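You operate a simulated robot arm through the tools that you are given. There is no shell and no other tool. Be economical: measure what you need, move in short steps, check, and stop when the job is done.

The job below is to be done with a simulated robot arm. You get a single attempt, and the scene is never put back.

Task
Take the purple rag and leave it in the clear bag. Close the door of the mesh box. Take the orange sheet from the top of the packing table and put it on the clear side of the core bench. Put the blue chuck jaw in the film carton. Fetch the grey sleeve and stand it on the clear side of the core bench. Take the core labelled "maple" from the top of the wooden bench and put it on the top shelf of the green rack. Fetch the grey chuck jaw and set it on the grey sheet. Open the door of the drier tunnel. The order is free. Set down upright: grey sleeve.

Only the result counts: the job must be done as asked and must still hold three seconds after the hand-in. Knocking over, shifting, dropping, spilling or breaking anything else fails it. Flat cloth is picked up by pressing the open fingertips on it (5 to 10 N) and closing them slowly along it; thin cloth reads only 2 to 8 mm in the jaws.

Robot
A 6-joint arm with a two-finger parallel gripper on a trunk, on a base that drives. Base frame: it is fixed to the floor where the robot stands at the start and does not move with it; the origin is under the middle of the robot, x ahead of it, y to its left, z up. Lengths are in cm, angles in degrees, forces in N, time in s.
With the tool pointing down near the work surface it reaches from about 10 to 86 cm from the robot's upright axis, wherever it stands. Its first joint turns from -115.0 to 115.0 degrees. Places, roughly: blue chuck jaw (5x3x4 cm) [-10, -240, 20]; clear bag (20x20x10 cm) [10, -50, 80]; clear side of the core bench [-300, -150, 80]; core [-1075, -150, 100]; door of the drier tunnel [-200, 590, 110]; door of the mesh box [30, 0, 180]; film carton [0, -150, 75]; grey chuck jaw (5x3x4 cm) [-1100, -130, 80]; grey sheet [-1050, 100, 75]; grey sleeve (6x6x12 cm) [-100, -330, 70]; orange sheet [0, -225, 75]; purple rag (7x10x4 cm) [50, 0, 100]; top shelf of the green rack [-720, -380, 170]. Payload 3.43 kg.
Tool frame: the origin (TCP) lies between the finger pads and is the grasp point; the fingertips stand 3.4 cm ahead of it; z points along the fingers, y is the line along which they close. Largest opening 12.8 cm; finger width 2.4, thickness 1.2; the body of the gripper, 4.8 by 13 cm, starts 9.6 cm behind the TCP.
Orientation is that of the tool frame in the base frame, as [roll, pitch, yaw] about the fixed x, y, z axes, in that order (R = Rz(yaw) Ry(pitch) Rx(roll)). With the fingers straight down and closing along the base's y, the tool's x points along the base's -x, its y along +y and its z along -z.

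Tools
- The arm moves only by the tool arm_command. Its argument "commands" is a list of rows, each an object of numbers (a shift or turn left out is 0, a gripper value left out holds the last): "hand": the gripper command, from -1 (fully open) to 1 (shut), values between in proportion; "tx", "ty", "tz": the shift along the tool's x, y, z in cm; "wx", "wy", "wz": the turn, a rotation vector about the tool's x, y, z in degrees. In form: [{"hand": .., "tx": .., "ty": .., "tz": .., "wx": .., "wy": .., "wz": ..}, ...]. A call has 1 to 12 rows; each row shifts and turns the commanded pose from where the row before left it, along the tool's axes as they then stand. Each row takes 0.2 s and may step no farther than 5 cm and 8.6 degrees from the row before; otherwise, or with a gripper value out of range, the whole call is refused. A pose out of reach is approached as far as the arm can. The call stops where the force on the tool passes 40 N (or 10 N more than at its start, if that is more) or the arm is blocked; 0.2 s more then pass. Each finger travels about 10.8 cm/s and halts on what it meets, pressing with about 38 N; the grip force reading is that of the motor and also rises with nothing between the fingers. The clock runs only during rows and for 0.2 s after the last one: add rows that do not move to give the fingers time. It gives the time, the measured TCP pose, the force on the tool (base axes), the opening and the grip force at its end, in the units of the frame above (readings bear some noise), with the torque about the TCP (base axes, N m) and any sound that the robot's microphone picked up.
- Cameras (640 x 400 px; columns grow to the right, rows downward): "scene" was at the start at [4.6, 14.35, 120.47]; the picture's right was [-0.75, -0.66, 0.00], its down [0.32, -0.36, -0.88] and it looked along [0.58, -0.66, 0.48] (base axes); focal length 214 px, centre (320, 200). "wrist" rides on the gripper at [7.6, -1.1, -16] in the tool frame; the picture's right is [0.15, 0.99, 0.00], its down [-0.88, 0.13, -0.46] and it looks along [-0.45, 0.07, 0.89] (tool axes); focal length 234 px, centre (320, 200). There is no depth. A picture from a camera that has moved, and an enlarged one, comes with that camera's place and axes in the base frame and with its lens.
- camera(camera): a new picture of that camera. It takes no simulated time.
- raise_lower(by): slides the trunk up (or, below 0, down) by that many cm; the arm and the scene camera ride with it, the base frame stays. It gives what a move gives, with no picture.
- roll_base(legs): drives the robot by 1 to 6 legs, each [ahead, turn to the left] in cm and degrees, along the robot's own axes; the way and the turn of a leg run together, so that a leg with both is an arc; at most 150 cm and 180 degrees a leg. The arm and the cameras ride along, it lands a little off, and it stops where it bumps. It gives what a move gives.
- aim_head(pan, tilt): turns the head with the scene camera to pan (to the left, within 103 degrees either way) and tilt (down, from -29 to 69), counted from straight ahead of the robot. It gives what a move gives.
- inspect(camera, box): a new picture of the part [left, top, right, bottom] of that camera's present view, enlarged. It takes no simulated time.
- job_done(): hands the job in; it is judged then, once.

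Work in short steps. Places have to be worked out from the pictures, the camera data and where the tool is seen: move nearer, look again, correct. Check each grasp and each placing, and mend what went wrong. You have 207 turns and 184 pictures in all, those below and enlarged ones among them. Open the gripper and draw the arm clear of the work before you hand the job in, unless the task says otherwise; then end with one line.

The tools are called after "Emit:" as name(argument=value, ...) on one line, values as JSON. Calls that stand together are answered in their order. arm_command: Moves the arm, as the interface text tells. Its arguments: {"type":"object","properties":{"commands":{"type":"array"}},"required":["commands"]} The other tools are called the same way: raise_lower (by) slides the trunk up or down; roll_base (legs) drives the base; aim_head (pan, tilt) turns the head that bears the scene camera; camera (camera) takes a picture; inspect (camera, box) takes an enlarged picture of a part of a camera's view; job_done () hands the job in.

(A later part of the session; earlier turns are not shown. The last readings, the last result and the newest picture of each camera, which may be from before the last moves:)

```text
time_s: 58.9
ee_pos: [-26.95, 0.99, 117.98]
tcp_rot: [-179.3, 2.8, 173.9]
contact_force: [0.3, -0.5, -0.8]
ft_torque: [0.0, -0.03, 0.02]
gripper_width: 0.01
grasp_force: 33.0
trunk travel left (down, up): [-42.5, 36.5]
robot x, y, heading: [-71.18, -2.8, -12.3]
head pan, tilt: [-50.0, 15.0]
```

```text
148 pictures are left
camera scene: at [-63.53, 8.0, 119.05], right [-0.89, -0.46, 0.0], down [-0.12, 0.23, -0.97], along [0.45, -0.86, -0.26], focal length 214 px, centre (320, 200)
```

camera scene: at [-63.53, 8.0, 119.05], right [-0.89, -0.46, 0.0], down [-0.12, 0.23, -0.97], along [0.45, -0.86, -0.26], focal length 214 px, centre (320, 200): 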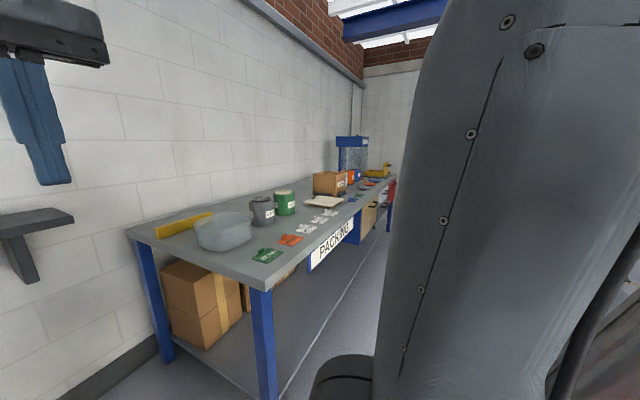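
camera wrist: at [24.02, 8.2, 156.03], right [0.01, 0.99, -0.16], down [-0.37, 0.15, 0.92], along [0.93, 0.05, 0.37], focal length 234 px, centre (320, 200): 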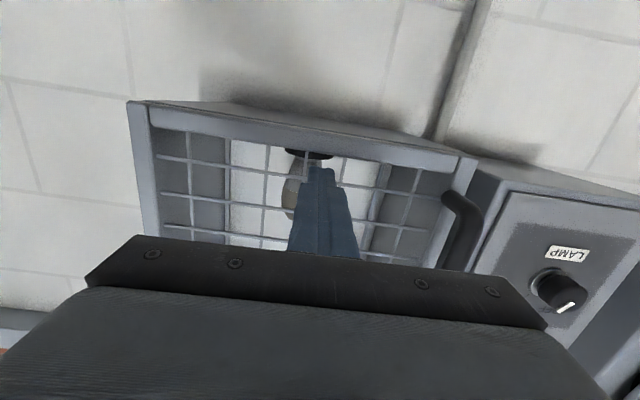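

Something behind blocked the base. I look back on both sides.

Emit:
aim_head(pan=103, tilt=40)

Emit:
camera(camera="scene")

Emit:
aim_head(pan=-103, tilt=40)

Emit:
camera(camera="scene")

```text
time_s: 61.2
ee_pos: [-27.13, 0.96, 117.98]
tcp_rot: [-179.3, 2.7, 174.0]
contact_force: [-0.8, -0.9, -0.1]
ft_torque: [0.0, 0.0, 0.01]
gripper_width: 0.0
grasp_force: 32.8
trunk travel left (down, up): [-42.5, 36.5]
robot x, y, heading: [-70.83, -2.64, -12.7]
head pan, tilt: [103.0, 40.0]
```

```text
147 pictures are left
camera scene: at [-67.95, 24.78, 115.09], right [1.0, 0.01, 0.0], down [0.01, -0.64, -0.77], along [-0.01, 0.77, -0.64], focal length 214 px, centre (320, 200)
```

scene: 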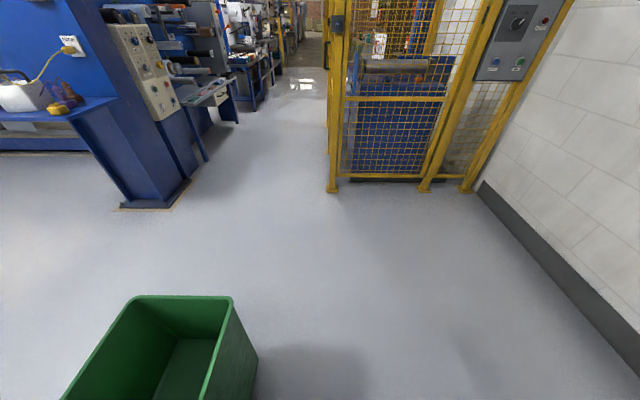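

```text
time_s: 64.2
ee_pos: [-27.18, 0.99, 117.98]
tcp_rot: [-179.2, 2.7, 174.0]
contact_force: [0.2, 0.8, 0.5]
ft_torque: [0.04, 0.05, 0.0]
gripper_width: 0.01
grasp_force: 33.4
trunk travel left (down, up): [-42.5, 36.5]
robot x, y, heading: [-70.61, -2.51, -12.5]
head pan, tilt: [-103.0, 40.0]
```

```text
146 pictures are left
camera scene: at [-71.51, 8.6, 115.09], right [-0.9, 0.43, 0.0], down [0.28, 0.58, -0.77], along [-0.33, -0.69, -0.64], focal length 214 px, centre (320, 200)
```

scene: 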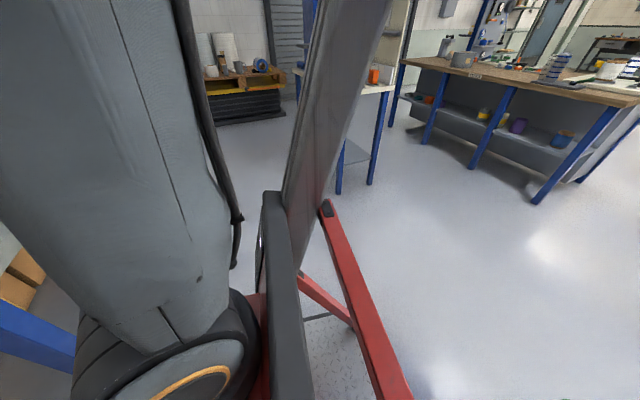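

A green crate sits behind-left; I nudge forward away from it, then turn right and head down the aisle.

Emit:
roll_base(legs=[[13, 0], [0, -97], [75, 0], [0, 20]])

Emit:
aim_head(pan=103, tilt=40)

Emit:
camera(camera="scene")

Emit:
aim_head(pan=20, tilt=25)

Emit:
camera(camera="scene")

```text
time_s: 74.4
ee_pos: [-68.59, -119.04, 118.06]
tcp_rot: [-179.2, 2.8, 97.3]
contact_force: [1.0, -0.7, -0.5]
ft_torque: [0.01, 0.0, 0.03]
gripper_width: 0.0
grasp_force: 33.0
trunk travel left (down, up): [-42.5, 36.5]
robot x, y, heading: [-82.47, -77.45, -89.1]
head pan, tilt: [-103.0, 40.0]
```

```text
time_s: 77.4
ee_pos: [-68.44, -118.93, 117.96]
tcp_rot: [-179.2, 2.7, 97.4]
contact_force: [0.5, -0.8, 0.1]
ft_torque: [-0.01, 0.01, 0.0]
gripper_width: 0.03
grasp_force: 32.8
trunk travel left (down, up): [-42.5, 36.5]
robot x, y, heading: [-82.4, -77.45, -89.0]
head pan, tilt: [103.0, 40.0]
```

```text
145 pictures are left
camera scene: at [-54.74, -73.71, 115.09], right [0.24, -0.97, 0.0], down [-0.62, -0.16, -0.77], along [0.74, 0.19, -0.64], focal length 214 px, centre (320, 200)
```

scene: 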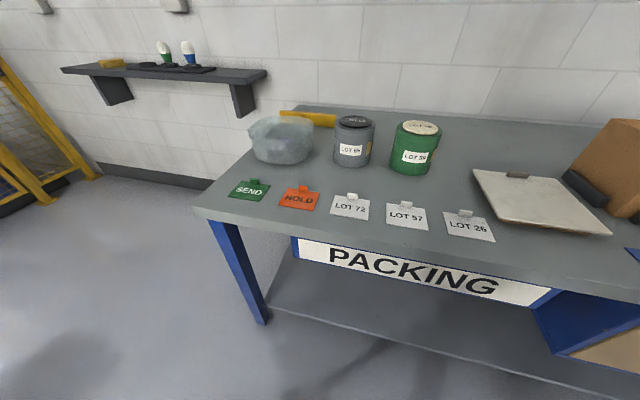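

```text
time_s: 79.0
ee_pos: [-68.5, -118.98, 117.9]
tcp_rot: [-179.3, 2.7, 97.4]
contact_force: [-0.6, 1.2, -0.2]
ft_torque: [-0.01, 0.05, 0.02]
gripper_width: 0.0
grasp_force: 32.8
trunk travel left (down, up): [-42.5, 36.5]
robot x, y, heading: [-82.7, -77.25, -88.9]
head pan, tilt: [20.0, 25.0]
```

```text
144 pictures are left
camera scene: at [-59.68, -84.37, 117.42], right [-0.93, -0.36, 0.0], down [-0.15, 0.39, -0.91], along [0.33, -0.85, -0.42], focal length 214 px, centre (320, 200)
```

scene: 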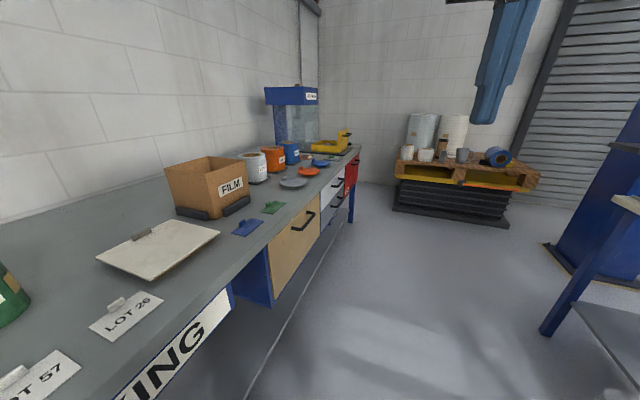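

FILM carton and drawer unit visible. I drive further down and look at the far part of the table.

Emit:
roll_base(legs=[[85, 0]])

Emit:
aim_head(pan=60, tilt=30)

Emit:
camera(camera="scene")

Emit:
aim_head(pan=0, tilt=20)

Emit:
camera(camera="scene")

```text
time_s: 83.4
ee_pos: [-68.18, -203.71, 117.93]
tcp_rot: [-179.1, 2.7, 96.6]
contact_force: [0.2, -0.7, -0.6]
ft_torque: [0.02, -0.01, -0.01]
gripper_width: 0.02
grasp_force: 33.6
trunk travel left (down, up): [-42.5, 36.5]
robot x, y, heading: [-81.67, -161.75, -89.8]
head pan, tilt: [20.0, 25.0]
```

```text
time_s: 84.5
ee_pos: [-68.22, -203.78, 117.99]
tcp_rot: [-179.2, 2.7, 96.6]
contact_force: [0.8, 0.4, -0.4]
ft_torque: [0.02, 0.01, 0.01]
gripper_width: 0.03
grasp_force: 32.9
trunk travel left (down, up): [-42.5, 36.5]
robot x, y, heading: [-81.37, -161.78, -89.8]
head pan, tilt: [60.0, 30.0]
```

```text
143 pictures are left
camera scene: at [-54.26, -165.17, 116.63], right [-0.5, -0.87, 0.0], down [-0.43, 0.25, -0.87], along [0.75, -0.43, -0.5], focal length 214 px, centre (320, 200)
```

scene: 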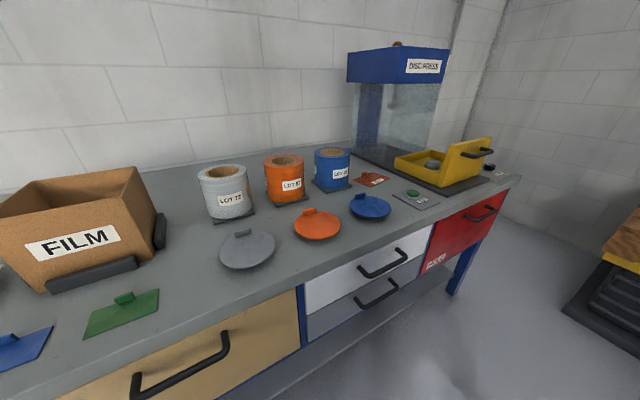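

```text
time_s: 85.8
ee_pos: [-68.21, -203.79, 117.95]
tcp_rot: [-179.2, 2.7, 96.6]
contact_force: [0.2, -0.7, 0.3]
ft_torque: [-0.01, -0.01, -0.02]
gripper_width: 0.02
grasp_force: 33.2
trunk travel left (down, up): [-42.5, 36.5]
robot x, y, heading: [-81.55, -161.84, -89.7]
head pan, tilt: [0.0, 20.0]
```

```text
142 pictures are left
camera scene: at [-62.07, -169.98, 118.23], right [-1.0, 0.0, 0.0], down [0.0, 0.34, -0.94], along [0.0, -0.94, -0.34], focal length 214 px, centre (320, 200)
```

scene: 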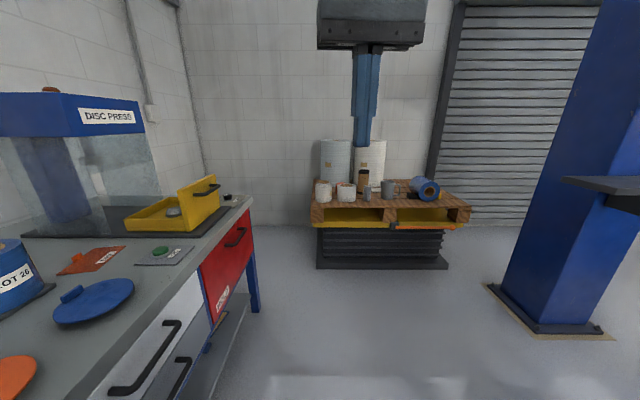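

I enlarge the orange sheet region and the pallet, and check the drawers' labels.

Emit:
inspect(camera="scene", box=[290, 130, 480, 240])

Emit:
inspect(camera="scene", box=[40, 170, 260, 310])

```text
3.37 times, centred on (385, 185) of scene
camera zoom: at [-62.07, -169.98, 118.23], right [-1.0, 0.0, 0.0], down [0.0, 0.34, -0.94], along [0.0, -0.94, -0.34], focal length 722 px, centre (101, 250)
```

zoom: 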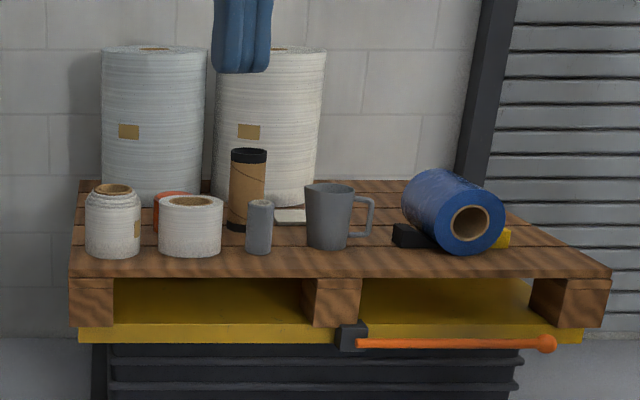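

```text
2.86 times, centred on (150, 240) of scene
camera zoom: at [-62.07, -169.98, 118.23], right [-1.0, 0.0, 0.0], down [0.0, 0.34, -0.94], along [0.0, -0.94, -0.34], focal length 613 px, centre (806, 86)
```

zoom: 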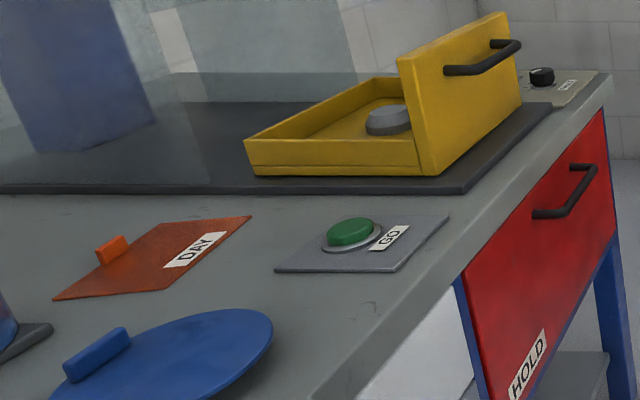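

The orange "DAY" sheet with a tab is at ≈(6,−224); the grey sleeve stands on the pallet. Now I lower the trunk and look under the table for the blue chuck jaw.

Emit:
roll_base(legs=[[40, 0]])

Emit:
raise_lower(by=-35)

Emit:
aim_head(pan=60, tilt=40)

Emit:
camera(camera="scene")

```text
time_s: 88.3
ee_pos: [-67.86, -243.22, 117.94]
tcp_rot: [-179.3, 2.7, 96.8]
contact_force: [0.4, 1.1, 0.1]
ft_torque: [0.0, -0.01, 0.01]
gripper_width: 0.0
grasp_force: 33.1
trunk travel left (down, up): [-42.5, 36.5]
robot x, y, heading: [-81.57, -201.27, -89.7]
head pan, tilt: [0.0, 20.0]
```

```text
time_s: 91.7
ee_pos: [-67.85, -250.93, 82.99]
tcp_rot: [-179.1, 2.6, 96.8]
contact_force: [0.6, 0.3, 0.1]
ft_torque: [-0.04, 0.01, 0.0]
gripper_width: 0.03
grasp_force: 33.0
trunk travel left (down, up): [-7.5, 71.5]
robot x, y, heading: [-81.42, -201.4, -89.6]
head pan, tilt: [0.0, 20.0]
```

```text
time_s: 93.0
ee_pos: [-67.72, -250.96, 83.04]
tcp_rot: [-179.1, 2.7, 96.8]
contact_force: [0.6, 0.3, 0.2]
ft_torque: [0.04, -0.05, 0.0]
gripper_width: 0.0
grasp_force: 33.5
trunk travel left (down, up): [-7.5, 71.5]
robot x, y, heading: [-81.79, -201.22, -89.6]
head pan, tilt: [60.0, 40.0]
```

```text
139 pictures are left
camera scene: at [-54.46, -214.02, 80.09], right [-0.49, -0.87, 0.0], down [-0.56, 0.32, -0.77], along [0.67, -0.38, -0.64], focal length 214 px, centre (320, 200)
```

scene: 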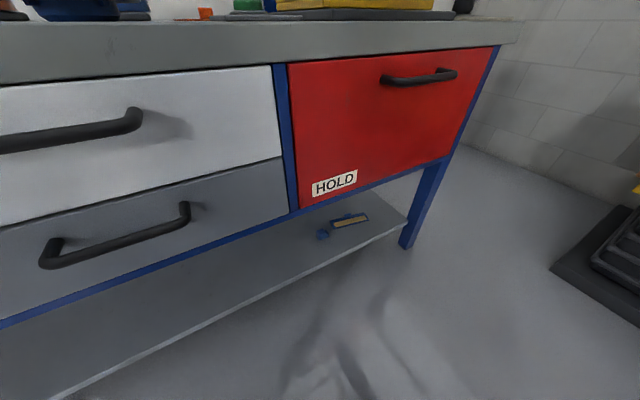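

I see a small blue object on the lower shelf; enlarge.

Emit:
inspect(camera="scene", box=[290, 190, 390, 255])

```text
6.15 times, centred on (340, 222) of scene
camera zoom: at [-54.46, -214.02, 80.09], right [-0.49, -0.87, 0.0], down [-0.56, 0.32, -0.77], along [0.67, -0.38, -0.64], focal length 1320 px, centre (197, 62)
```

zoom: 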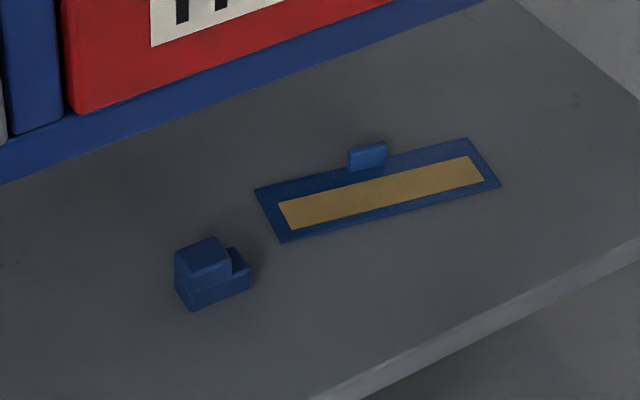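

Blue jaw at ≈(−9,−240), on the lower shelf (z≈18), long side along y. I retract the arm, drive to y≈−240 and turn to face the table.

Emit:
arm_command(commands=[{"tx": 4, "ty": -3}, {"tx": 4, "ty": -3}, {"tx": 4, "ty": -3}, {"tx": 3, "ty": -3}, {}])

Emit:
roll_base(legs=[[38, 0], [0, 90]])

Emit:
aim_head(pan=0, tilt=45)

Emit:
camera(camera="scene")

```text
time_s: 94.2
ee_pos: [-77.01, -252.15, 87.51]
tcp_rot: [-179.2, 2.4, 96.8]
contact_force: [0.6, 0.0, -0.5]
ft_torque: [0.02, 0.01, 0.01]
gripper_width: 0.02
grasp_force: 33.4
out of reach, approached as far as the arm can: row 1, 2, 3, 4
trunk travel left (down, up): [-7.5, 71.5]
robot x, y, heading: [-80.97, -201.15, -89.8]
head pan, tilt: [60.0, 40.0]
```

```text
time_s: 100.4
ee_pos: [-30.42, -235.79, 87.51]
tcp_rot: [-179.1, 2.4, -174.3]
contact_force: [0.3, 0.0, 0.1]
ft_torque: [0.01, 0.0, -0.04]
gripper_width: 0.02
grasp_force: 33.3
trunk travel left (down, up): [-7.5, 71.5]
robot x, y, heading: [-81.22, -239.32, -0.7]
head pan, tilt: [60.0, 40.0]
```

```text
time_s: 101.7
ee_pos: [-30.44, -235.68, 87.54]
tcp_rot: [-179.1, 2.4, -174.3]
contact_force: [0.0, 0.1, 0.7]
ft_torque: [-0.01, 0.0, 0.0]
gripper_width: 0.02
grasp_force: 33.1
trunk travel left (down, up): [-7.5, 71.5]
robot x, y, heading: [-81.58, -239.13, -0.7]
head pan, tilt: [0.0, 45.0]
```

```text
137 pictures are left
camera scene: at [-64.49, -219.98, 79.37], right [-0.01, -1.0, 0.0], down [-0.71, 0.01, -0.71], along [0.71, -0.01, -0.71], focal length 214 px, centre (320, 200)
```

scene: 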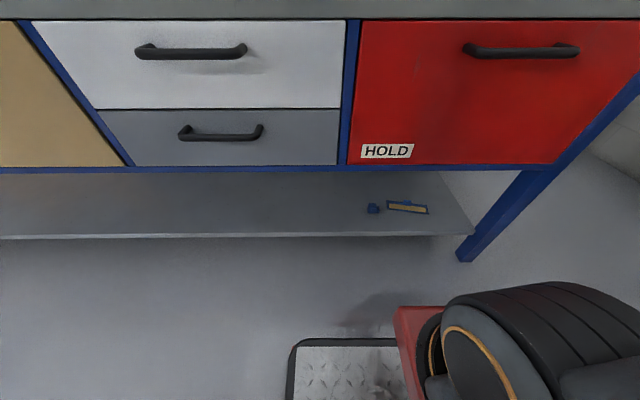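

I back up 14 cm for room, then descend in front of the table and tilt the tool ~45° forward.

Emit:
roll_base(legs=[[-14, 0]])

Emit:
arm_command(commands=[{"hand": -1, "wz": 5.7, "tz": 4}, {"tz": 5, "wy": -4}, {"tz": 5, "wy": -6}, {"tz": 5, "wy": -6}, {"tz": 4, "wy": -6}, {"wy": -6}, {"wy": -8}, {"wy": -6}, {}, {}])

Emit:
camera(camera="wrist")

Emit:
camera(camera="scene")

```text
time_s: 103.0
ee_pos: [-44.54, -235.62, 87.54]
tcp_rot: [-179.1, 2.4, -174.3]
contact_force: [0.1, 0.7, -0.1]
ft_torque: [0.0, 0.0, -0.01]
gripper_width: 0.02
grasp_force: 33.0
trunk travel left (down, up): [-7.5, 71.5]
robot x, y, heading: [-95.52, -239.4, -0.6]
head pan, tilt: [0.0, 45.0]
```

```text
time_s: 105.2
ee_pos: [-28.2, -233.92, 63.98]
tcp_rot: [-179.2, 44.4, -179.5]
contact_force: [0.3, -0.2, 0.0]
ft_torque: [0.01, 0.01, 0.0]
gripper_width: 12.8
grasp_force: 0.1
out of reach, approached as far as the arm can: row 1, 2, 3, 4, 5, 6, 7, 8
trunk travel left (down, up): [-7.5, 71.5]
robot x, y, heading: [-95.48, -238.85, -0.7]
head pan, tilt: [0.0, 45.0]
```

```text
136 pictures are left
camera wrist: at [-44.89, -234.98, 70.09], right [-0.1, 0.99, -0.11], down [0.31, 0.14, 0.94], along [0.95, 0.06, -0.32], focal length 234 px, centre (320, 200)
```

wrist: 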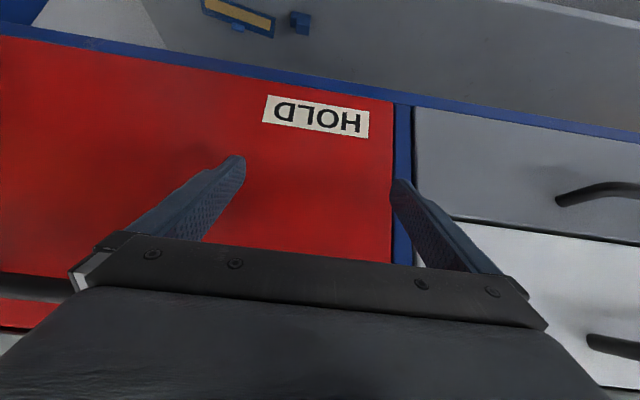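

```text
135 pictures are left
camera scene: at [-78.53, -219.82, 79.37], right [-0.01, -1.0, 0.0], down [-0.71, 0.01, -0.71], along [0.71, -0.01, -0.71], focal length 214 px, centre (320, 200)
```

scene: 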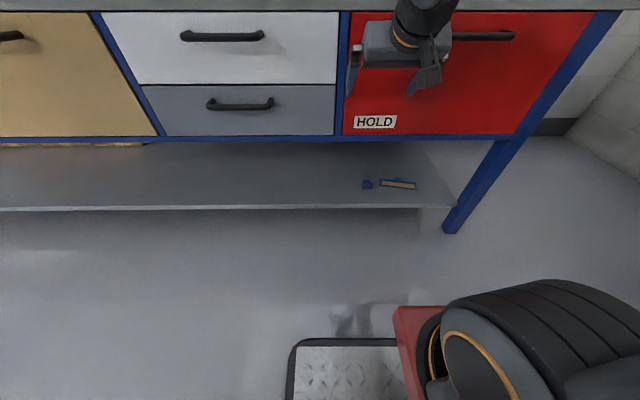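

Too close to the drawer front at this height; I back up 15 cm and lower to z≈30.

Emit:
roll_base(legs=[[-15, 0]])

Emit:
arm_command(commands=[{"tz": 2.8, "tx": 2.8}, {"tz": 2.8, "tx": 2.8}, {"tz": 2.8, "tx": 2.8}, {"tz": 2.8, "tx": 2.8}, {"tz": 2.8, "tx": 2.8}, {"tz": 2.8, "tx": 2.8}, {"tz": 2.8, "tx": 2.8}, {"tz": 2.8, "tx": 2.8}, {}])

Emit:
camera(camera="wrist")

Emit:
camera(camera="scene")

```text
time_s: 106.6
ee_pos: [-43.5, -233.5, 63.96]
tcp_rot: [-179.1, 44.4, -179.4]
contact_force: [1.0, 0.0, 0.4]
ft_torque: [0.03, 0.0, -0.01]
gripper_width: 12.79
grasp_force: 0.1
trunk travel left (down, up): [-7.5, 71.5]
robot x, y, heading: [-110.45, -238.63, -0.6]
head pan, tilt: [0.0, 45.0]
```

```text
time_s: 108.6
ee_pos: [-41.39, -233.58, 34.1]
tcp_rot: [-176.8, 43.7, -177.6]
contact_force: [-0.3, 0.0, 0.1]
ft_torque: [-0.01, 0.0, 0.0]
gripper_width: 12.82
grasp_force: 0.0
out of reach, approached as far as the arm can: row 5, 6, 7, 8
trunk travel left (down, up): [-7.5, 71.5]
robot x, y, heading: [-110.69, -238.78, -0.7]
head pan, tilt: [0.0, 45.0]
```

```text
134 pictures are left
camera wrist: at [-58.0, -234.69, 40.27], right [-0.11, 0.98, -0.14], down [0.32, 0.17, 0.93], along [0.94, 0.06, -0.33], focal length 234 px, centre (320, 200)
```

wrist: 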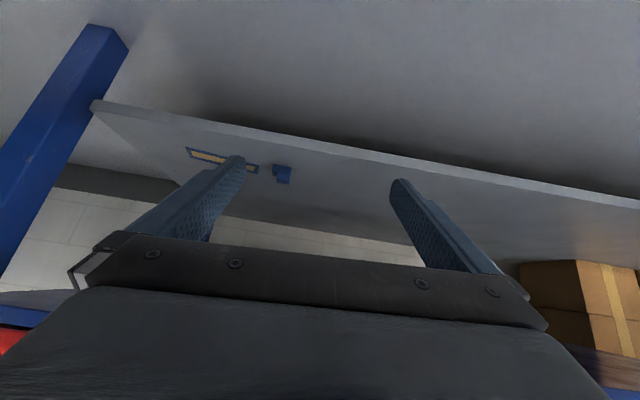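

```text
133 pictures are left
camera scene: at [-93.76, -219.59, 79.37], right [-0.01, -1.0, 0.0], down [-0.71, 0.01, -0.71], along [0.71, -0.01, -0.71], focal length 214 px, centre (320, 200)
```

scene: 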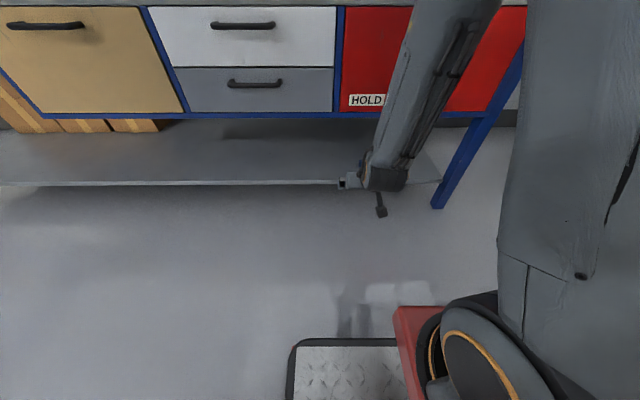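

I lower the trunk the rest, shift to y≈−240.5 and try to go down to z≈22.

Emit:
raise_lower(by=-7.4)

Emit:
arm_command(commands=[{"ty": -3.5, "wz": -2}, {"ty": -3.4}, {"tz": 1.7, "tx": 1.7}, {"tz": 1.5, "tx": 1.5}, {}])

Emit:
camera(camera="wrist")

```text
time_s: 109.7
ee_pos: [-39.42, -233.83, 26.65]
tcp_rot: [-176.8, 43.8, -177.7]
contact_force: [0.6, -0.1, 0.1]
ft_torque: [0.03, -0.02, 0.01]
gripper_width: 12.81
grasp_force: 0.1
trunk travel left (down, up): [-0.1, 78.9]
robot x, y, heading: [-110.12, -238.43, -0.5]
head pan, tilt: [0.0, 45.0]
```

```text
time_s: 110.9
ee_pos: [-39.96, -233.33, 23.49]
tcp_rot: [-174.7, 43.7, -175.1]
contact_force: [0.1, 0.7, -0.3]
ft_torque: [-0.02, -0.05, -0.03]
gripper_width: 12.83
grasp_force: 0.1
out of reach, approached as far as the arm can: row 1, 2, 3, 4
trunk travel left (down, up): [-0.1, 78.9]
robot x, y, heading: [-110.84, -238.39, -0.6]
head pan, tilt: [0.0, 45.0]
```

```text
132 pictures are left
camera wrist: at [-56.58, -234.42, 29.87], right [-0.13, 0.98, -0.17], down [0.32, 0.2, 0.93], along [0.94, 0.06, -0.33], focal length 234 px, centre (320, 200)
```

wrist: 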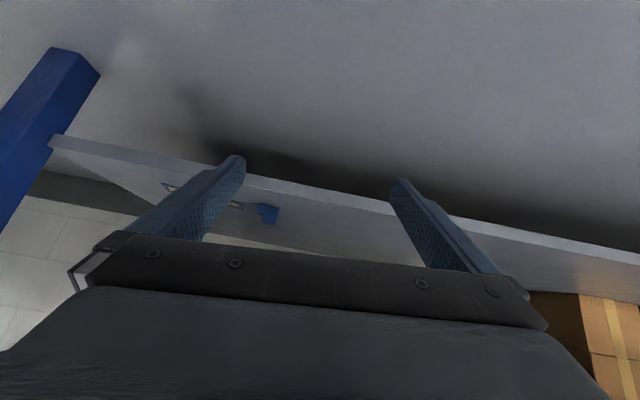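

Sideways shift isn't available in this pose, so I use the base: turn 3.5° right and drive forward 24 cm.

Emit:
roll_base(legs=[[0, -3.5], [22, 0]])

Emit:
camera(camera="wrist")

Emit:
camera(camera="scene")

```text
time_s: 113.1
ee_pos: [-18.02, -239.1, 23.55]
tcp_rot: [-174.7, 43.6, -178.6]
contact_force: [0.0, -0.8, 0.1]
ft_torque: [0.01, 0.01, 0.03]
gripper_width: 12.82
grasp_force: 0.1
trunk travel left (down, up): [-0.1, 78.9]
robot x, y, heading: [-88.52, -240.15, -4.0]
head pan, tilt: [0.0, 45.0]
```

```text
131 pictures are left
camera wrist: at [-34.53, -239.17, 29.88], right [-0.07, 0.98, -0.17], down [0.33, 0.18, 0.93], along [0.94, 0.01, -0.33], focal length 234 px, centre (320, 200)
```

wrist: 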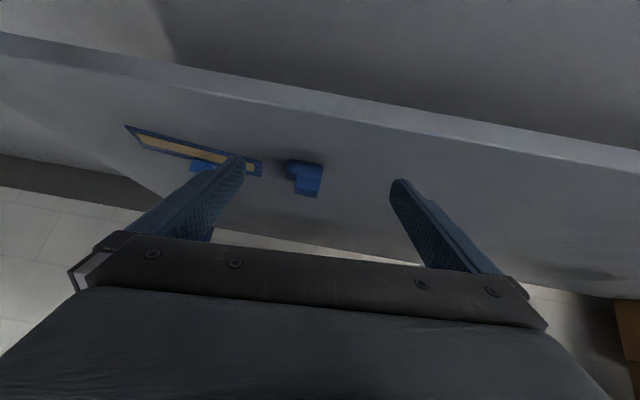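

```text
130 pictures are left
camera scene: at [-68.71, -222.3, 71.97], right [-0.07, -1.0, 0.0], down [-0.71, 0.05, -0.71], along [0.71, -0.05, -0.71], focal length 214 px, centre (320, 200)
```

scene: 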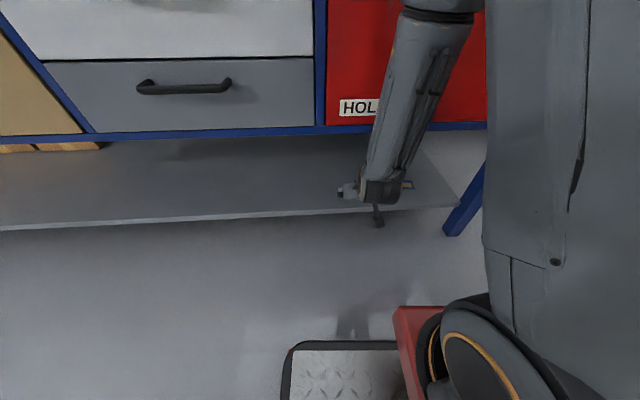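

The jaw is at ≈(−11.5,−241). I narrow the opening to 7.5 cm, turn 1.3° right, and advance 5 cm with the base.

Emit:
arm_command(commands=[{"hand": -0.15}, {}, {}])

Emit:
roll_base(legs=[[0, -1.3], [4.5, 0]])

Emit:
camera(camera="wrist")

```text
time_s: 113.9
ee_pos: [-17.96, -239.13, 23.51]
tcp_rot: [-174.7, 43.7, -178.6]
contact_force: [0.6, 0.8, 0.2]
ft_torque: [0.02, -0.01, -0.01]
gripper_width: 7.36
grasp_force: 0.1
trunk travel left (down, up): [-0.1, 78.9]
robot x, y, heading: [-88.65, -240.48, -4.1]
head pan, tilt: [0.0, 45.0]
```

```text
time_s: 115.1
ee_pos: [-13.35, -241.0, 23.51]
tcp_rot: [-174.6, 43.7, -179.8]
contact_force: [0.9, 0.4, -0.6]
ft_torque: [0.0, -0.02, 0.0]
gripper_width: 7.34
grasp_force: 0.0
trunk travel left (down, up): [-0.1, 78.9]
robot x, y, heading: [-84.28, -240.79, -5.3]
head pan, tilt: [0.0, 45.0]
```

```text
129 pictures are left
camera wrist: at [-30.03, -240.82, 29.88], right [-0.04, 0.98, -0.17], down [0.33, 0.17, 0.93], along [0.94, -0.01, -0.33], focal length 234 px, centre (320, 200)
```

wrist: 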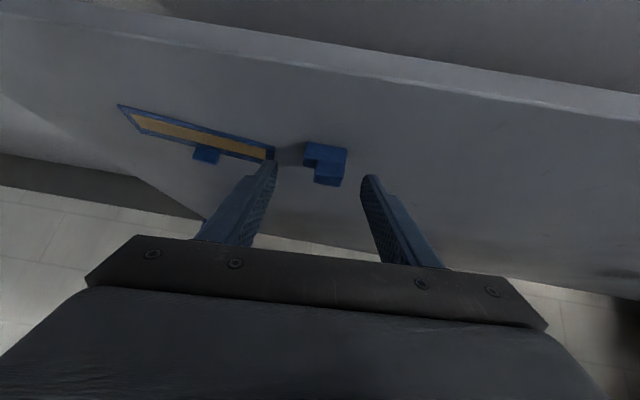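

Jaw lies between the fingers. Lower ~2 cm and see what the arm does.

Emit:
arm_command(commands=[{"tz": 0.8, "tx": 0.6}, {"tz": 0.7, "tx": 0.6}, {}])

Emit:
camera(camera="wrist")

```text
time_s: 115.9
ee_pos: [-13.11, -241.23, 21.79]
tcp_rot: [-173.9, 43.5, -179.3]
contact_force: [-0.1, -0.4, -0.6]
ft_torque: [0.01, -0.04, 0.02]
gripper_width: 7.36
grasp_force: 0.0
trunk travel left (down, up): [-0.1, 78.9]
robot x, y, heading: [-84.23, -240.62, -5.4]
head pan, tilt: [0.0, 45.0]
```

```text
128 pictures are left
camera wrist: at [-29.73, -240.86, 28.18], right [-0.05, 0.98, -0.18], down [0.33, 0.18, 0.92], along [0.94, -0.02, -0.34], focal length 234 px, centre (320, 200)
```

wrist: 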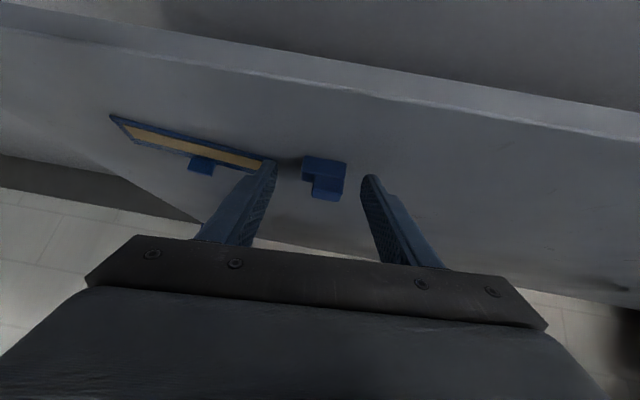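

Good height (21.8). I advance 1.5 cm with the base, then close.

Emit:
roll_base(legs=[[1.6, 0]])

Emit:
arm_command(commands=[{"hand": 0.1}, {"hand": 0.4}, {"hand": 1}, {}, {}])

Emit:
camera(camera="wrist")

```text
time_s: 116.7
ee_pos: [-11.48, -241.37, 21.86]
tcp_rot: [-173.9, 43.5, -179.3]
contact_force: [0.2, 0.0, -1.4]
ft_torque: [0.02, 0.01, 0.01]
gripper_width: 7.34
grasp_force: 0.1
trunk travel left (down, up): [-0.1, 78.9]
robot x, y, heading: [-82.68, -240.75, -5.3]
head pan, tilt: [0.0, 45.0]
```

```text
time_s: 117.9
ee_pos: [-11.56, -241.42, 21.97]
tcp_rot: [-173.9, 43.5, -179.3]
contact_force: [0.0, 0.1, -0.6]
ft_torque: [0.04, -0.03, 0.02]
gripper_width: 2.96
grasp_force: 37.9
trunk travel left (down, up): [-0.1, 78.9]
robot x, y, heading: [-82.51, -240.97, -5.2]
head pan, tilt: [0.0, 45.0]
```

```text
127 pictures are left
camera wrist: at [-28.15, -241.02, 28.19], right [-0.05, 0.98, -0.18], down [0.33, 0.18, 0.92], along [0.94, -0.02, -0.34], focal length 234 px, centre (320, 200)
```

wrist: 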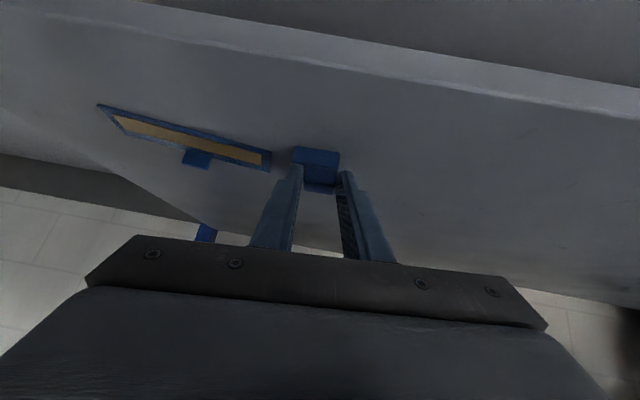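

Gripped at 2.96 cm (the 3 cm side). I lift slightly via the trunk and back out.

Emit:
raise_lower(by=4)

Emit:
camera(camera="wrist")

```text
time_s: 118.7
ee_pos: [-11.53, -241.29, 25.73]
tcp_rot: [-174.0, 43.5, -179.3]
contact_force: [0.1, 0.6, -2.2]
ft_torque: [0.01, 0.06, 0.01]
gripper_width: 3.0
grasp_force: 38.5
trunk travel left (down, up): [-4.1, 74.9]
robot x, y, heading: [-82.6, -241.0, -5.2]
head pan, tilt: [0.0, 45.0]
```

```text
126 pictures are left
camera wrist: at [-28.14, -241.01, 32.18], right [-0.05, 0.98, -0.18], down [0.34, 0.18, 0.92], along [0.94, -0.02, -0.34], focal length 234 px, centre (320, 200)
```

wrist: 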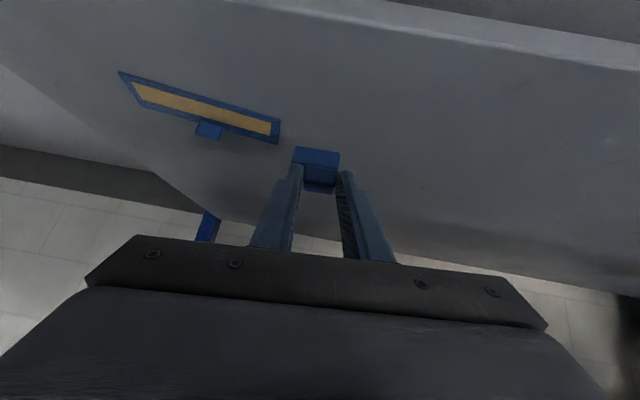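

Jaw is held. I back out 29 cm and raise the trunk to working height.

Emit:
roll_base(legs=[[-29, 0]])

Emit:
raise_lower(by=62)

Emit:
aim_head(pan=40, tilt=30)

Emit:
camera(camera="scene")

Emit:
camera(camera="wrist")

```text
time_s: 120.7
ee_pos: [-40.5, -238.4, 25.85]
tcp_rot: [-173.9, 43.5, -179.0]
contact_force: [0.5, 0.0, -2.2]
ft_torque: [0.01, 0.07, 0.01]
gripper_width: 2.95
grasp_force: 37.5
trunk travel left (down, up): [-4.1, 74.9]
robot x, y, heading: [-111.73, -238.37, -5.2]
head pan, tilt: [0.0, 45.0]
```

```text
refused: 62 is not a number from -40 to 40
```

```text
time_s: 121.8
ee_pos: [-40.58, -238.31, 25.71]
tcp_rot: [-173.9, 43.5, -179.0]
contact_force: [0.0, 0.2, -3.1]
ft_torque: [0.01, 0.03, 0.0]
gripper_width: 2.94
grasp_force: 37.8
trunk travel left (down, up): [-4.1, 74.9]
robot x, y, heading: [-111.46, -237.94, -5.0]
head pan, tilt: [40.0, 30.0]
```

```text
125 pictures are left
camera scene: at [-93.0, -214.63, 78.22], right [0.57, -0.82, 0.0], down [-0.41, -0.29, -0.87], along [0.71, 0.5, -0.5], focal length 214 px, centre (320, 200)
```

scene: 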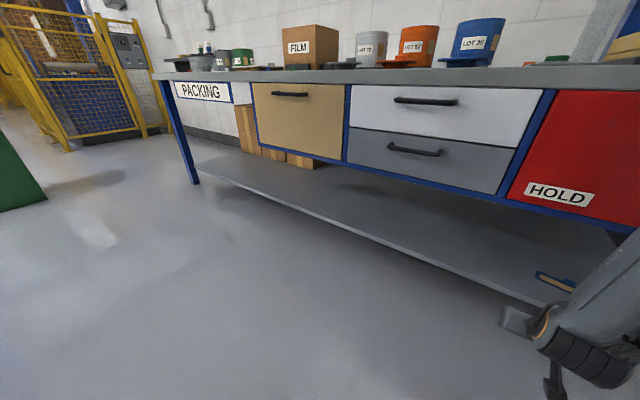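

```text
124 pictures are left
camera wrist: at [-57.04, -238.13, 32.18], right [-0.05, 0.98, -0.18], down [0.33, 0.18, 0.92], along [0.94, -0.01, -0.34], focal length 234 px, centre (320, 200)
```

wrist: 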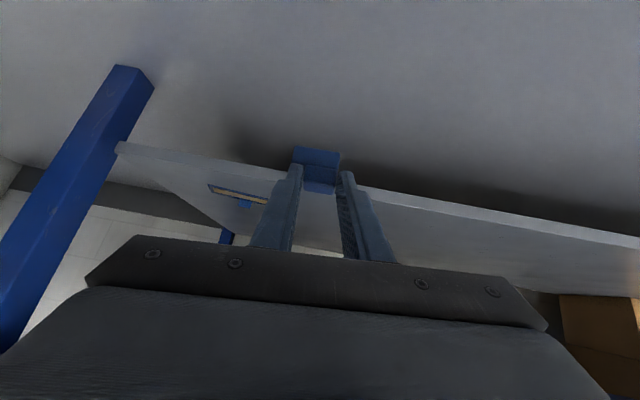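

I raise the trunk in two steps and drive toward the carton (turn left, 98 cm, turn back).

Emit:
raise_lower(by=40)

Emit:
raise_lower(by=34)

Emit:
roll_base(legs=[[0, 95], [98, 0], [0, -90]])

Emit:
aim_head(pan=-5, tilt=45)

Emit:
camera(camera="scene")

```text
time_s: 125.6
ee_pos: [-40.4, -238.41, 65.82]
tcp_rot: [-173.9, 43.5, -179.0]
contact_force: [0.3, -0.8, -2.6]
ft_torque: [0.0, 0.05, -0.01]
gripper_width: 2.96
grasp_force: 37.9
trunk travel left (down, up): [-44.1, 34.9]
robot x, y, heading: [-111.88, -238.3, -4.7]
head pan, tilt: [40.0, 30.0]
```

```text
time_s: 128.9
ee_pos: [-40.43, -238.37, 99.79]
tcp_rot: [-173.9, 43.5, -179.1]
contact_force: [0.7, -0.8, -1.6]
ft_torque: [0.03, 0.02, 0.02]
gripper_width: 2.96
grasp_force: 37.8
trunk travel left (down, up): [-78.1, 0.9]
robot x, y, heading: [-111.53, -238.08, -5.3]
head pan, tilt: [40.0, 30.0]
```

```text
time_s: 141.5
ee_pos: [-43.93, -129.25, 99.7]
tcp_rot: [-173.9, 43.3, -168.4]
contact_force: [0.1, -0.4, -2.7]
ft_torque: [0.01, 0.06, 0.01]
gripper_width: 2.93
grasp_force: 37.7
trunk travel left (down, up): [-78.1, 0.9]
robot x, y, heading: [-113.98, -142.18, 5.7]
head pan, tilt: [40.0, 30.0]
stopped in leg 3: the robot was blocked; the commanded pose is now the measured one
```

```text
time_s: 142.7
ee_pos: [-44.01, -129.21, 99.79]
tcp_rot: [-174.0, 43.4, -168.4]
contact_force: [0.2, -0.6, -2.4]
ft_torque: [0.02, 0.08, 0.02]
gripper_width: 2.93
grasp_force: 38.1
trunk travel left (down, up): [-78.1, 0.9]
robot x, y, heading: [-113.66, -142.28, 5.6]
head pan, tilt: [-5.0, 45.0]
```

```text
123 pictures are left
camera scene: at [-118.58, -123.9, 149.97], right [0.01, -1.0, 0.0], down [-0.71, -0.01, -0.71], along [0.71, 0.01, -0.71], focal length 214 px, centre (320, 200)
```

scene: 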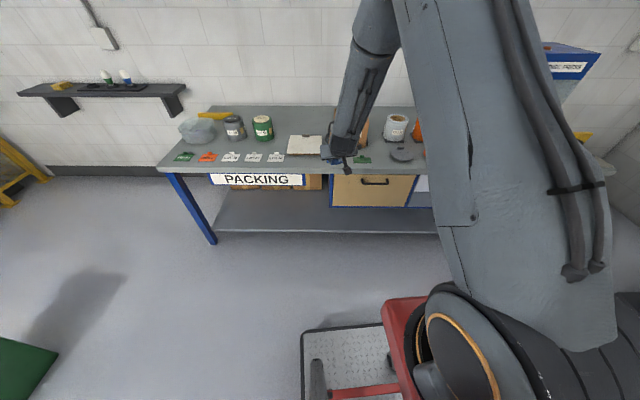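

The rear brushed something; I drive forward away from it and look at the carton.

Emit:
roll_base(legs=[[18, 0]])

Emit:
camera(camera="wrist")

Emit:
aim_head(pan=10, tilt=35)

Emit:
camera(camera="scene")

```text
time_s: 144.2
ee_pos: [-26.09, -127.61, 99.9]
tcp_rot: [-173.9, 43.4, -168.5]
contact_force: [-0.5, 0.9, -2.6]
ft_torque: [-0.01, 0.11, -0.03]
gripper_width: 2.93
grasp_force: 37.9
trunk travel left (down, up): [-78.1, 0.9]
robot x, y, heading: [-95.99, -140.33, 5.6]
head pan, tilt: [-5.0, 45.0]
```

```text
122 pictures are left
camera wrist: at [-42.43, -130.29, 106.18], right [-0.23, 0.96, -0.18], down [0.3, 0.24, 0.92], along [0.93, 0.16, -0.34], focal length 234 px, centre (320, 200)
```

wrist: 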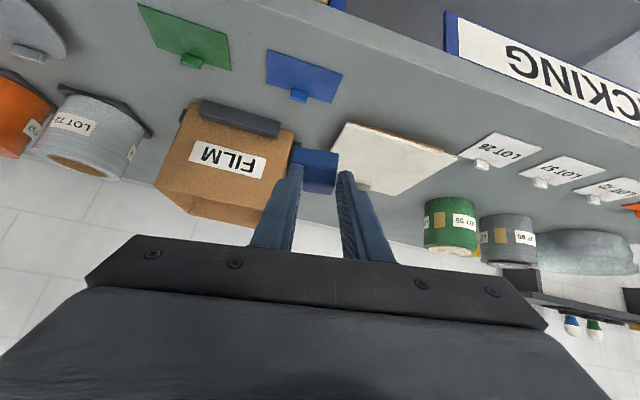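

```text
time_s: 144.9
ee_pos: [-26.08, -127.5, 99.69]
tcp_rot: [-173.9, 43.3, -168.5]
contact_force: [0.6, -0.5, -2.1]
ft_torque: [0.02, 0.1, 0.03]
gripper_width: 2.93
grasp_force: 37.2
trunk travel left (down, up): [-78.1, 0.9]
robot x, y, heading: [-96.37, -140.15, 5.8]
head pan, tilt: [10.0, 35.0]
```

```text
121 pictures are left
camera scene: at [-100.41, -119.87, 151.44], right [0.27, -0.96, 0.0], down [-0.55, -0.15, -0.82], along [0.79, 0.22, -0.57], focal length 214 px, centre (320, 200)
```

scene: 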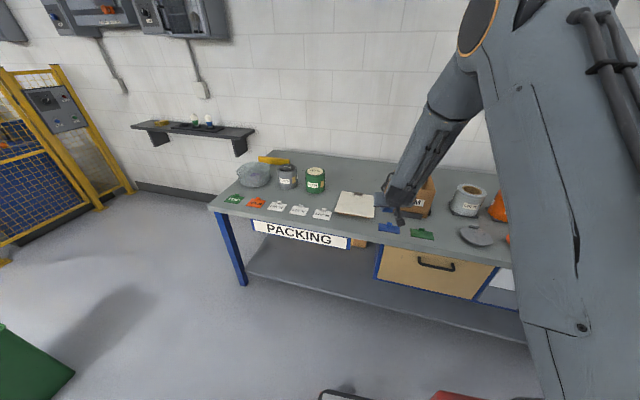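

Carton spans y −131…−150, front x≈−3, top z≈95.7. I untilt the tool to vertical here, then drive in.

Emit:
arm_command(commands=[{"wy": 8}, {"wy": 8}, {"wy": 8}, {"wy": 8}, {"wy": 8}, {"wy": 3}, {}, {}])

Emit:
camera(camera="wrist")

```text
time_s: 146.7
ee_pos: [-25.38, -129.01, 99.98]
tcp_rot: [-172.9, 11.5, -173.0]
contact_force: [-0.8, -0.6, -2.2]
ft_torque: [0.0, 0.03, 0.0]
gripper_width: 2.94
grasp_force: 38.0
out of reach, approached as far as the arm can: row 2, 3, 4
trunk travel left (down, up): [-78.1, 0.9]
robot x, y, heading: [-96.02, -140.29, 5.6]
head pan, tilt: [10.0, 35.0]
```

```text
120 pictures are left
camera wrist: at [-36.1, -129.64, 114.16], right [-0.24, 0.96, -0.15], down [0.75, 0.28, 0.6], along [0.62, 0.03, -0.78], focal length 234 px, centre (320, 200)
```

wrist: 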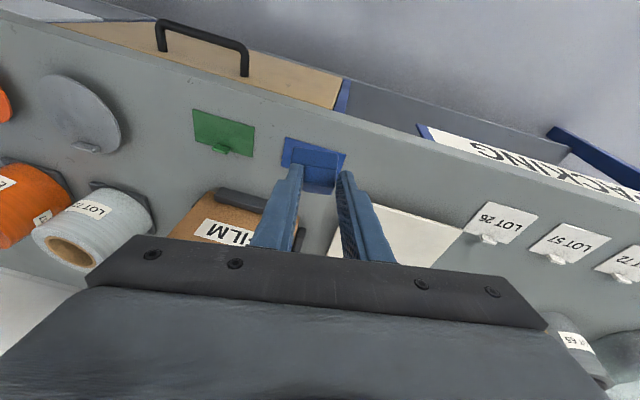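

Finish levelling, raise to clear the carton, straighten the base and drive 26 cm forward.

Emit:
arm_command(commands=[{"wy": 6, "wx": -3.5, "tz": -3}, {"wy": 5.5, "wx": -3.5, "tz": -3}, {"tz": -4, "wz": 3}, {"tz": -4}, {}])

Emit:
roll_base(legs=[[0, -6], [25, 0]])

Emit:
camera(camera="wrist")

```text
time_s: 147.9
ee_pos: [-26.22, -128.55, 114.02]
tcp_rot: [-179.9, 0.0, -176.9]
contact_force: [0.5, 0.1, -1.8]
ft_torque: [0.01, -0.01, 0.01]
gripper_width: 2.92
grasp_force: 37.9
trunk travel left (down, up): [-78.1, 0.9]
robot x, y, heading: [-96.04, -140.69, 5.7]
head pan, tilt: [10.0, 35.0]
```

```text
time_s: 150.3
ee_pos: [-0.17, -136.53, 114.11]
tcp_rot: [180.0, 0.0, 177.1]
contact_force: [-0.6, 0.1, -1.7]
ft_torque: [0.03, -0.02, -0.02]
gripper_width: 2.91
grasp_force: 38.0
trunk travel left (down, up): [-78.1, 0.9]
robot x, y, heading: [-71.08, -140.59, -0.7]
head pan, tilt: [10.0, 35.0]
```

```text
119 pictures are left
camera wrist: at [-7.9, -137.29, 129.97], right [-0.09, 1.0, 0.0], down [0.89, 0.08, 0.46], along [0.45, 0.04, -0.89], focal length 234 px, centre (320, 200)
```

wrist: 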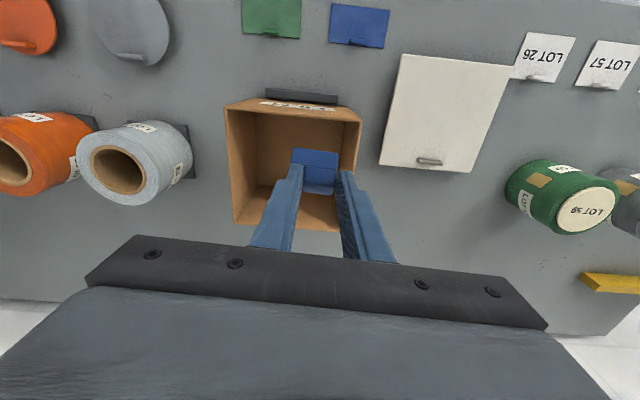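

Carton opening centre ≈(5.4,−140.6). I align and lower the jaw inside.

Emit:
arm_command(commands=[{"tx": -3, "ty": -2}, {"tx": -2.8, "ty": -2}, {"tz": 4}, {"tz": 4}, {"tz": 4}, {"tz": 4}, {}])

Emit:
camera(camera="wrist")

```text
time_s: 151.9
ee_pos: [5.29, -140.88, 97.78]
tcp_rot: [-180.0, 0.1, 177.0]
contact_force: [-0.3, 0.0, -2.5]
ft_torque: [0.02, 0.02, 0.02]
gripper_width: 2.93
grasp_force: 37.7
trunk travel left (down, up): [-78.1, 0.9]
robot x, y, heading: [-71.05, -140.82, -0.6]
head pan, tilt: [10.0, 35.0]
```

```text
118 pictures are left
camera wrist: at [-2.38, -141.67, 113.78], right [-0.09, 1.0, 0.0], down [0.89, 0.08, 0.46], along [0.45, 0.04, -0.89], focal length 234 px, centre (320, 200)
```

wrist: 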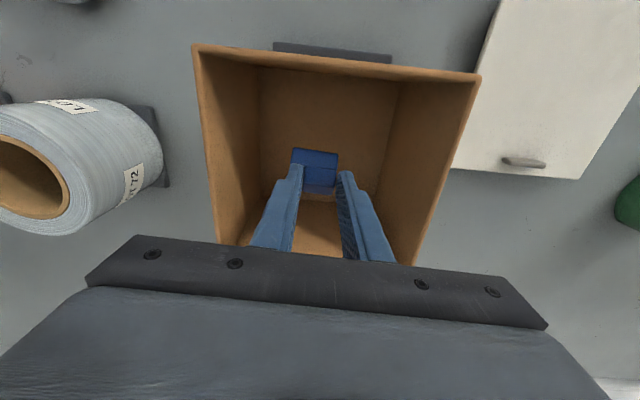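

Centred inside. Lower 9 cm more and release.

Emit:
arm_command(commands=[{"tz": 3}, {"tz": 3}, {"tz": 2}, {"tz": 1}, {}])

Emit:
arm_command(commands=[{"hand": 0.3}, {"hand": 0.1}, {}, {"tz": -4}, {"tz": -5}, {"tz": -5}, {"tz": -5}, {}])

Emit:
camera(camera="wrist")

```text
time_s: 153.1
ee_pos: [5.47, -140.8, 88.93]
tcp_rot: [180.0, 0.0, 176.9]
contact_force: [-0.5, 1.1, -2.9]
ft_torque: [0.04, -0.02, 0.0]
gripper_width: 2.91
grasp_force: 37.8
trunk travel left (down, up): [-78.1, 0.9]
robot x, y, heading: [-70.55, -140.98, -0.5]
head pan, tilt: [10.0, 35.0]
```

```text
time_s: 154.9
ee_pos: [5.36, -140.88, 107.87]
tcp_rot: [179.9, 0.0, 176.9]
contact_force: [-0.1, 0.1, 0.6]
ft_torque: [-0.02, -0.03, -0.02]
gripper_width: 5.72
grasp_force: 0.2
trunk travel left (down, up): [-78.1, 0.9]
robot x, y, heading: [-70.54, -140.64, -0.8]
head pan, tilt: [10.0, 35.0]
```

```text
117 pictures are left
camera wrist: at [-2.33, -141.71, 123.8], right [-0.09, 1.0, 0.0], down [0.89, 0.08, 0.46], along [0.45, 0.04, -0.89], focal length 234 px, centre (320, 200)
```

wrist: 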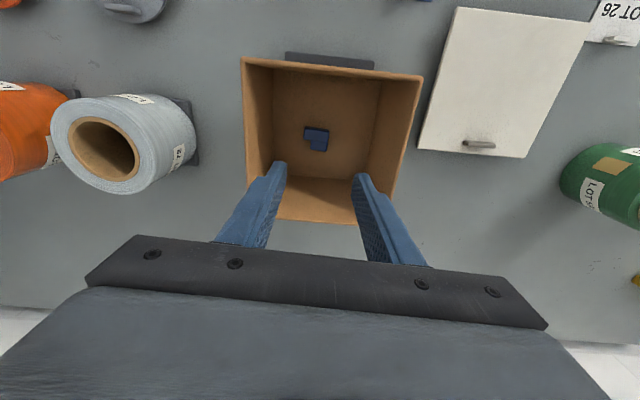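

Blue jaw is in the carton. Next the orange DAY sheet: back out, drive to y≈−224 and face the table.

Emit:
roll_base(legs=[[-30, 0], [0, -89], [83, 0], [0, 90], [20, 0]])

Emit:
camera(camera="wrist")

Emit:
camera(camera="scene")

```text
time_s: 169.8
ee_pos: [-4.63, -219.09, 107.75]
tcp_rot: [-179.9, 0.0, 179.6]
contact_force: [0.7, -0.8, 0.0]
ft_torque: [-0.02, 0.03, 0.04]
gripper_width: 5.74
grasp_force: 0.1
trunk travel left (down, up): [-78.1, 0.9]
robot x, y, heading: [-80.54, -222.07, 1.8]
head pan, tilt: [10.0, 35.0]
```

```text
116 pictures are left
camera wrist: at [-12.24, -220.29, 123.76], right [-0.14, 0.99, 0.0], down [0.88, 0.12, 0.46], along [0.45, 0.06, -0.89], focal length 234 px, centre (320, 200)
```

wrist: 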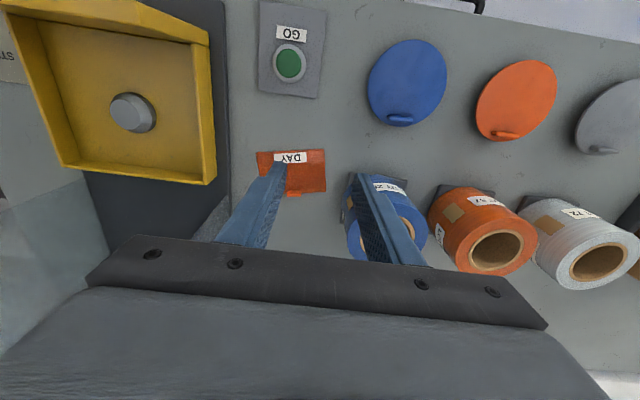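

```text
115 pictures are left
camera scene: at [-83.81, -201.54, 151.45], right [0.21, -0.98, 0.0], down [-0.56, -0.12, -0.82], along [0.8, 0.17, -0.57], focal length 214 px, centre (320, 200)
```

scene: 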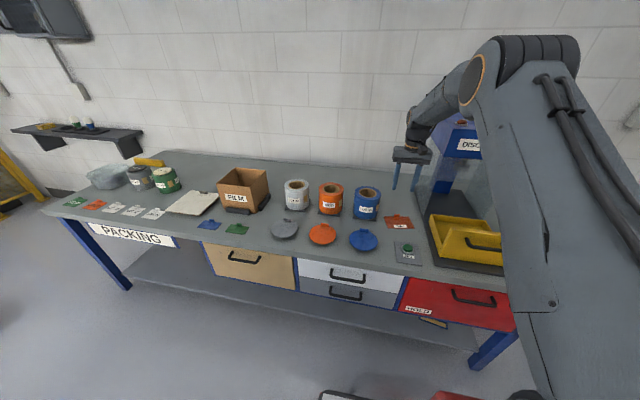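

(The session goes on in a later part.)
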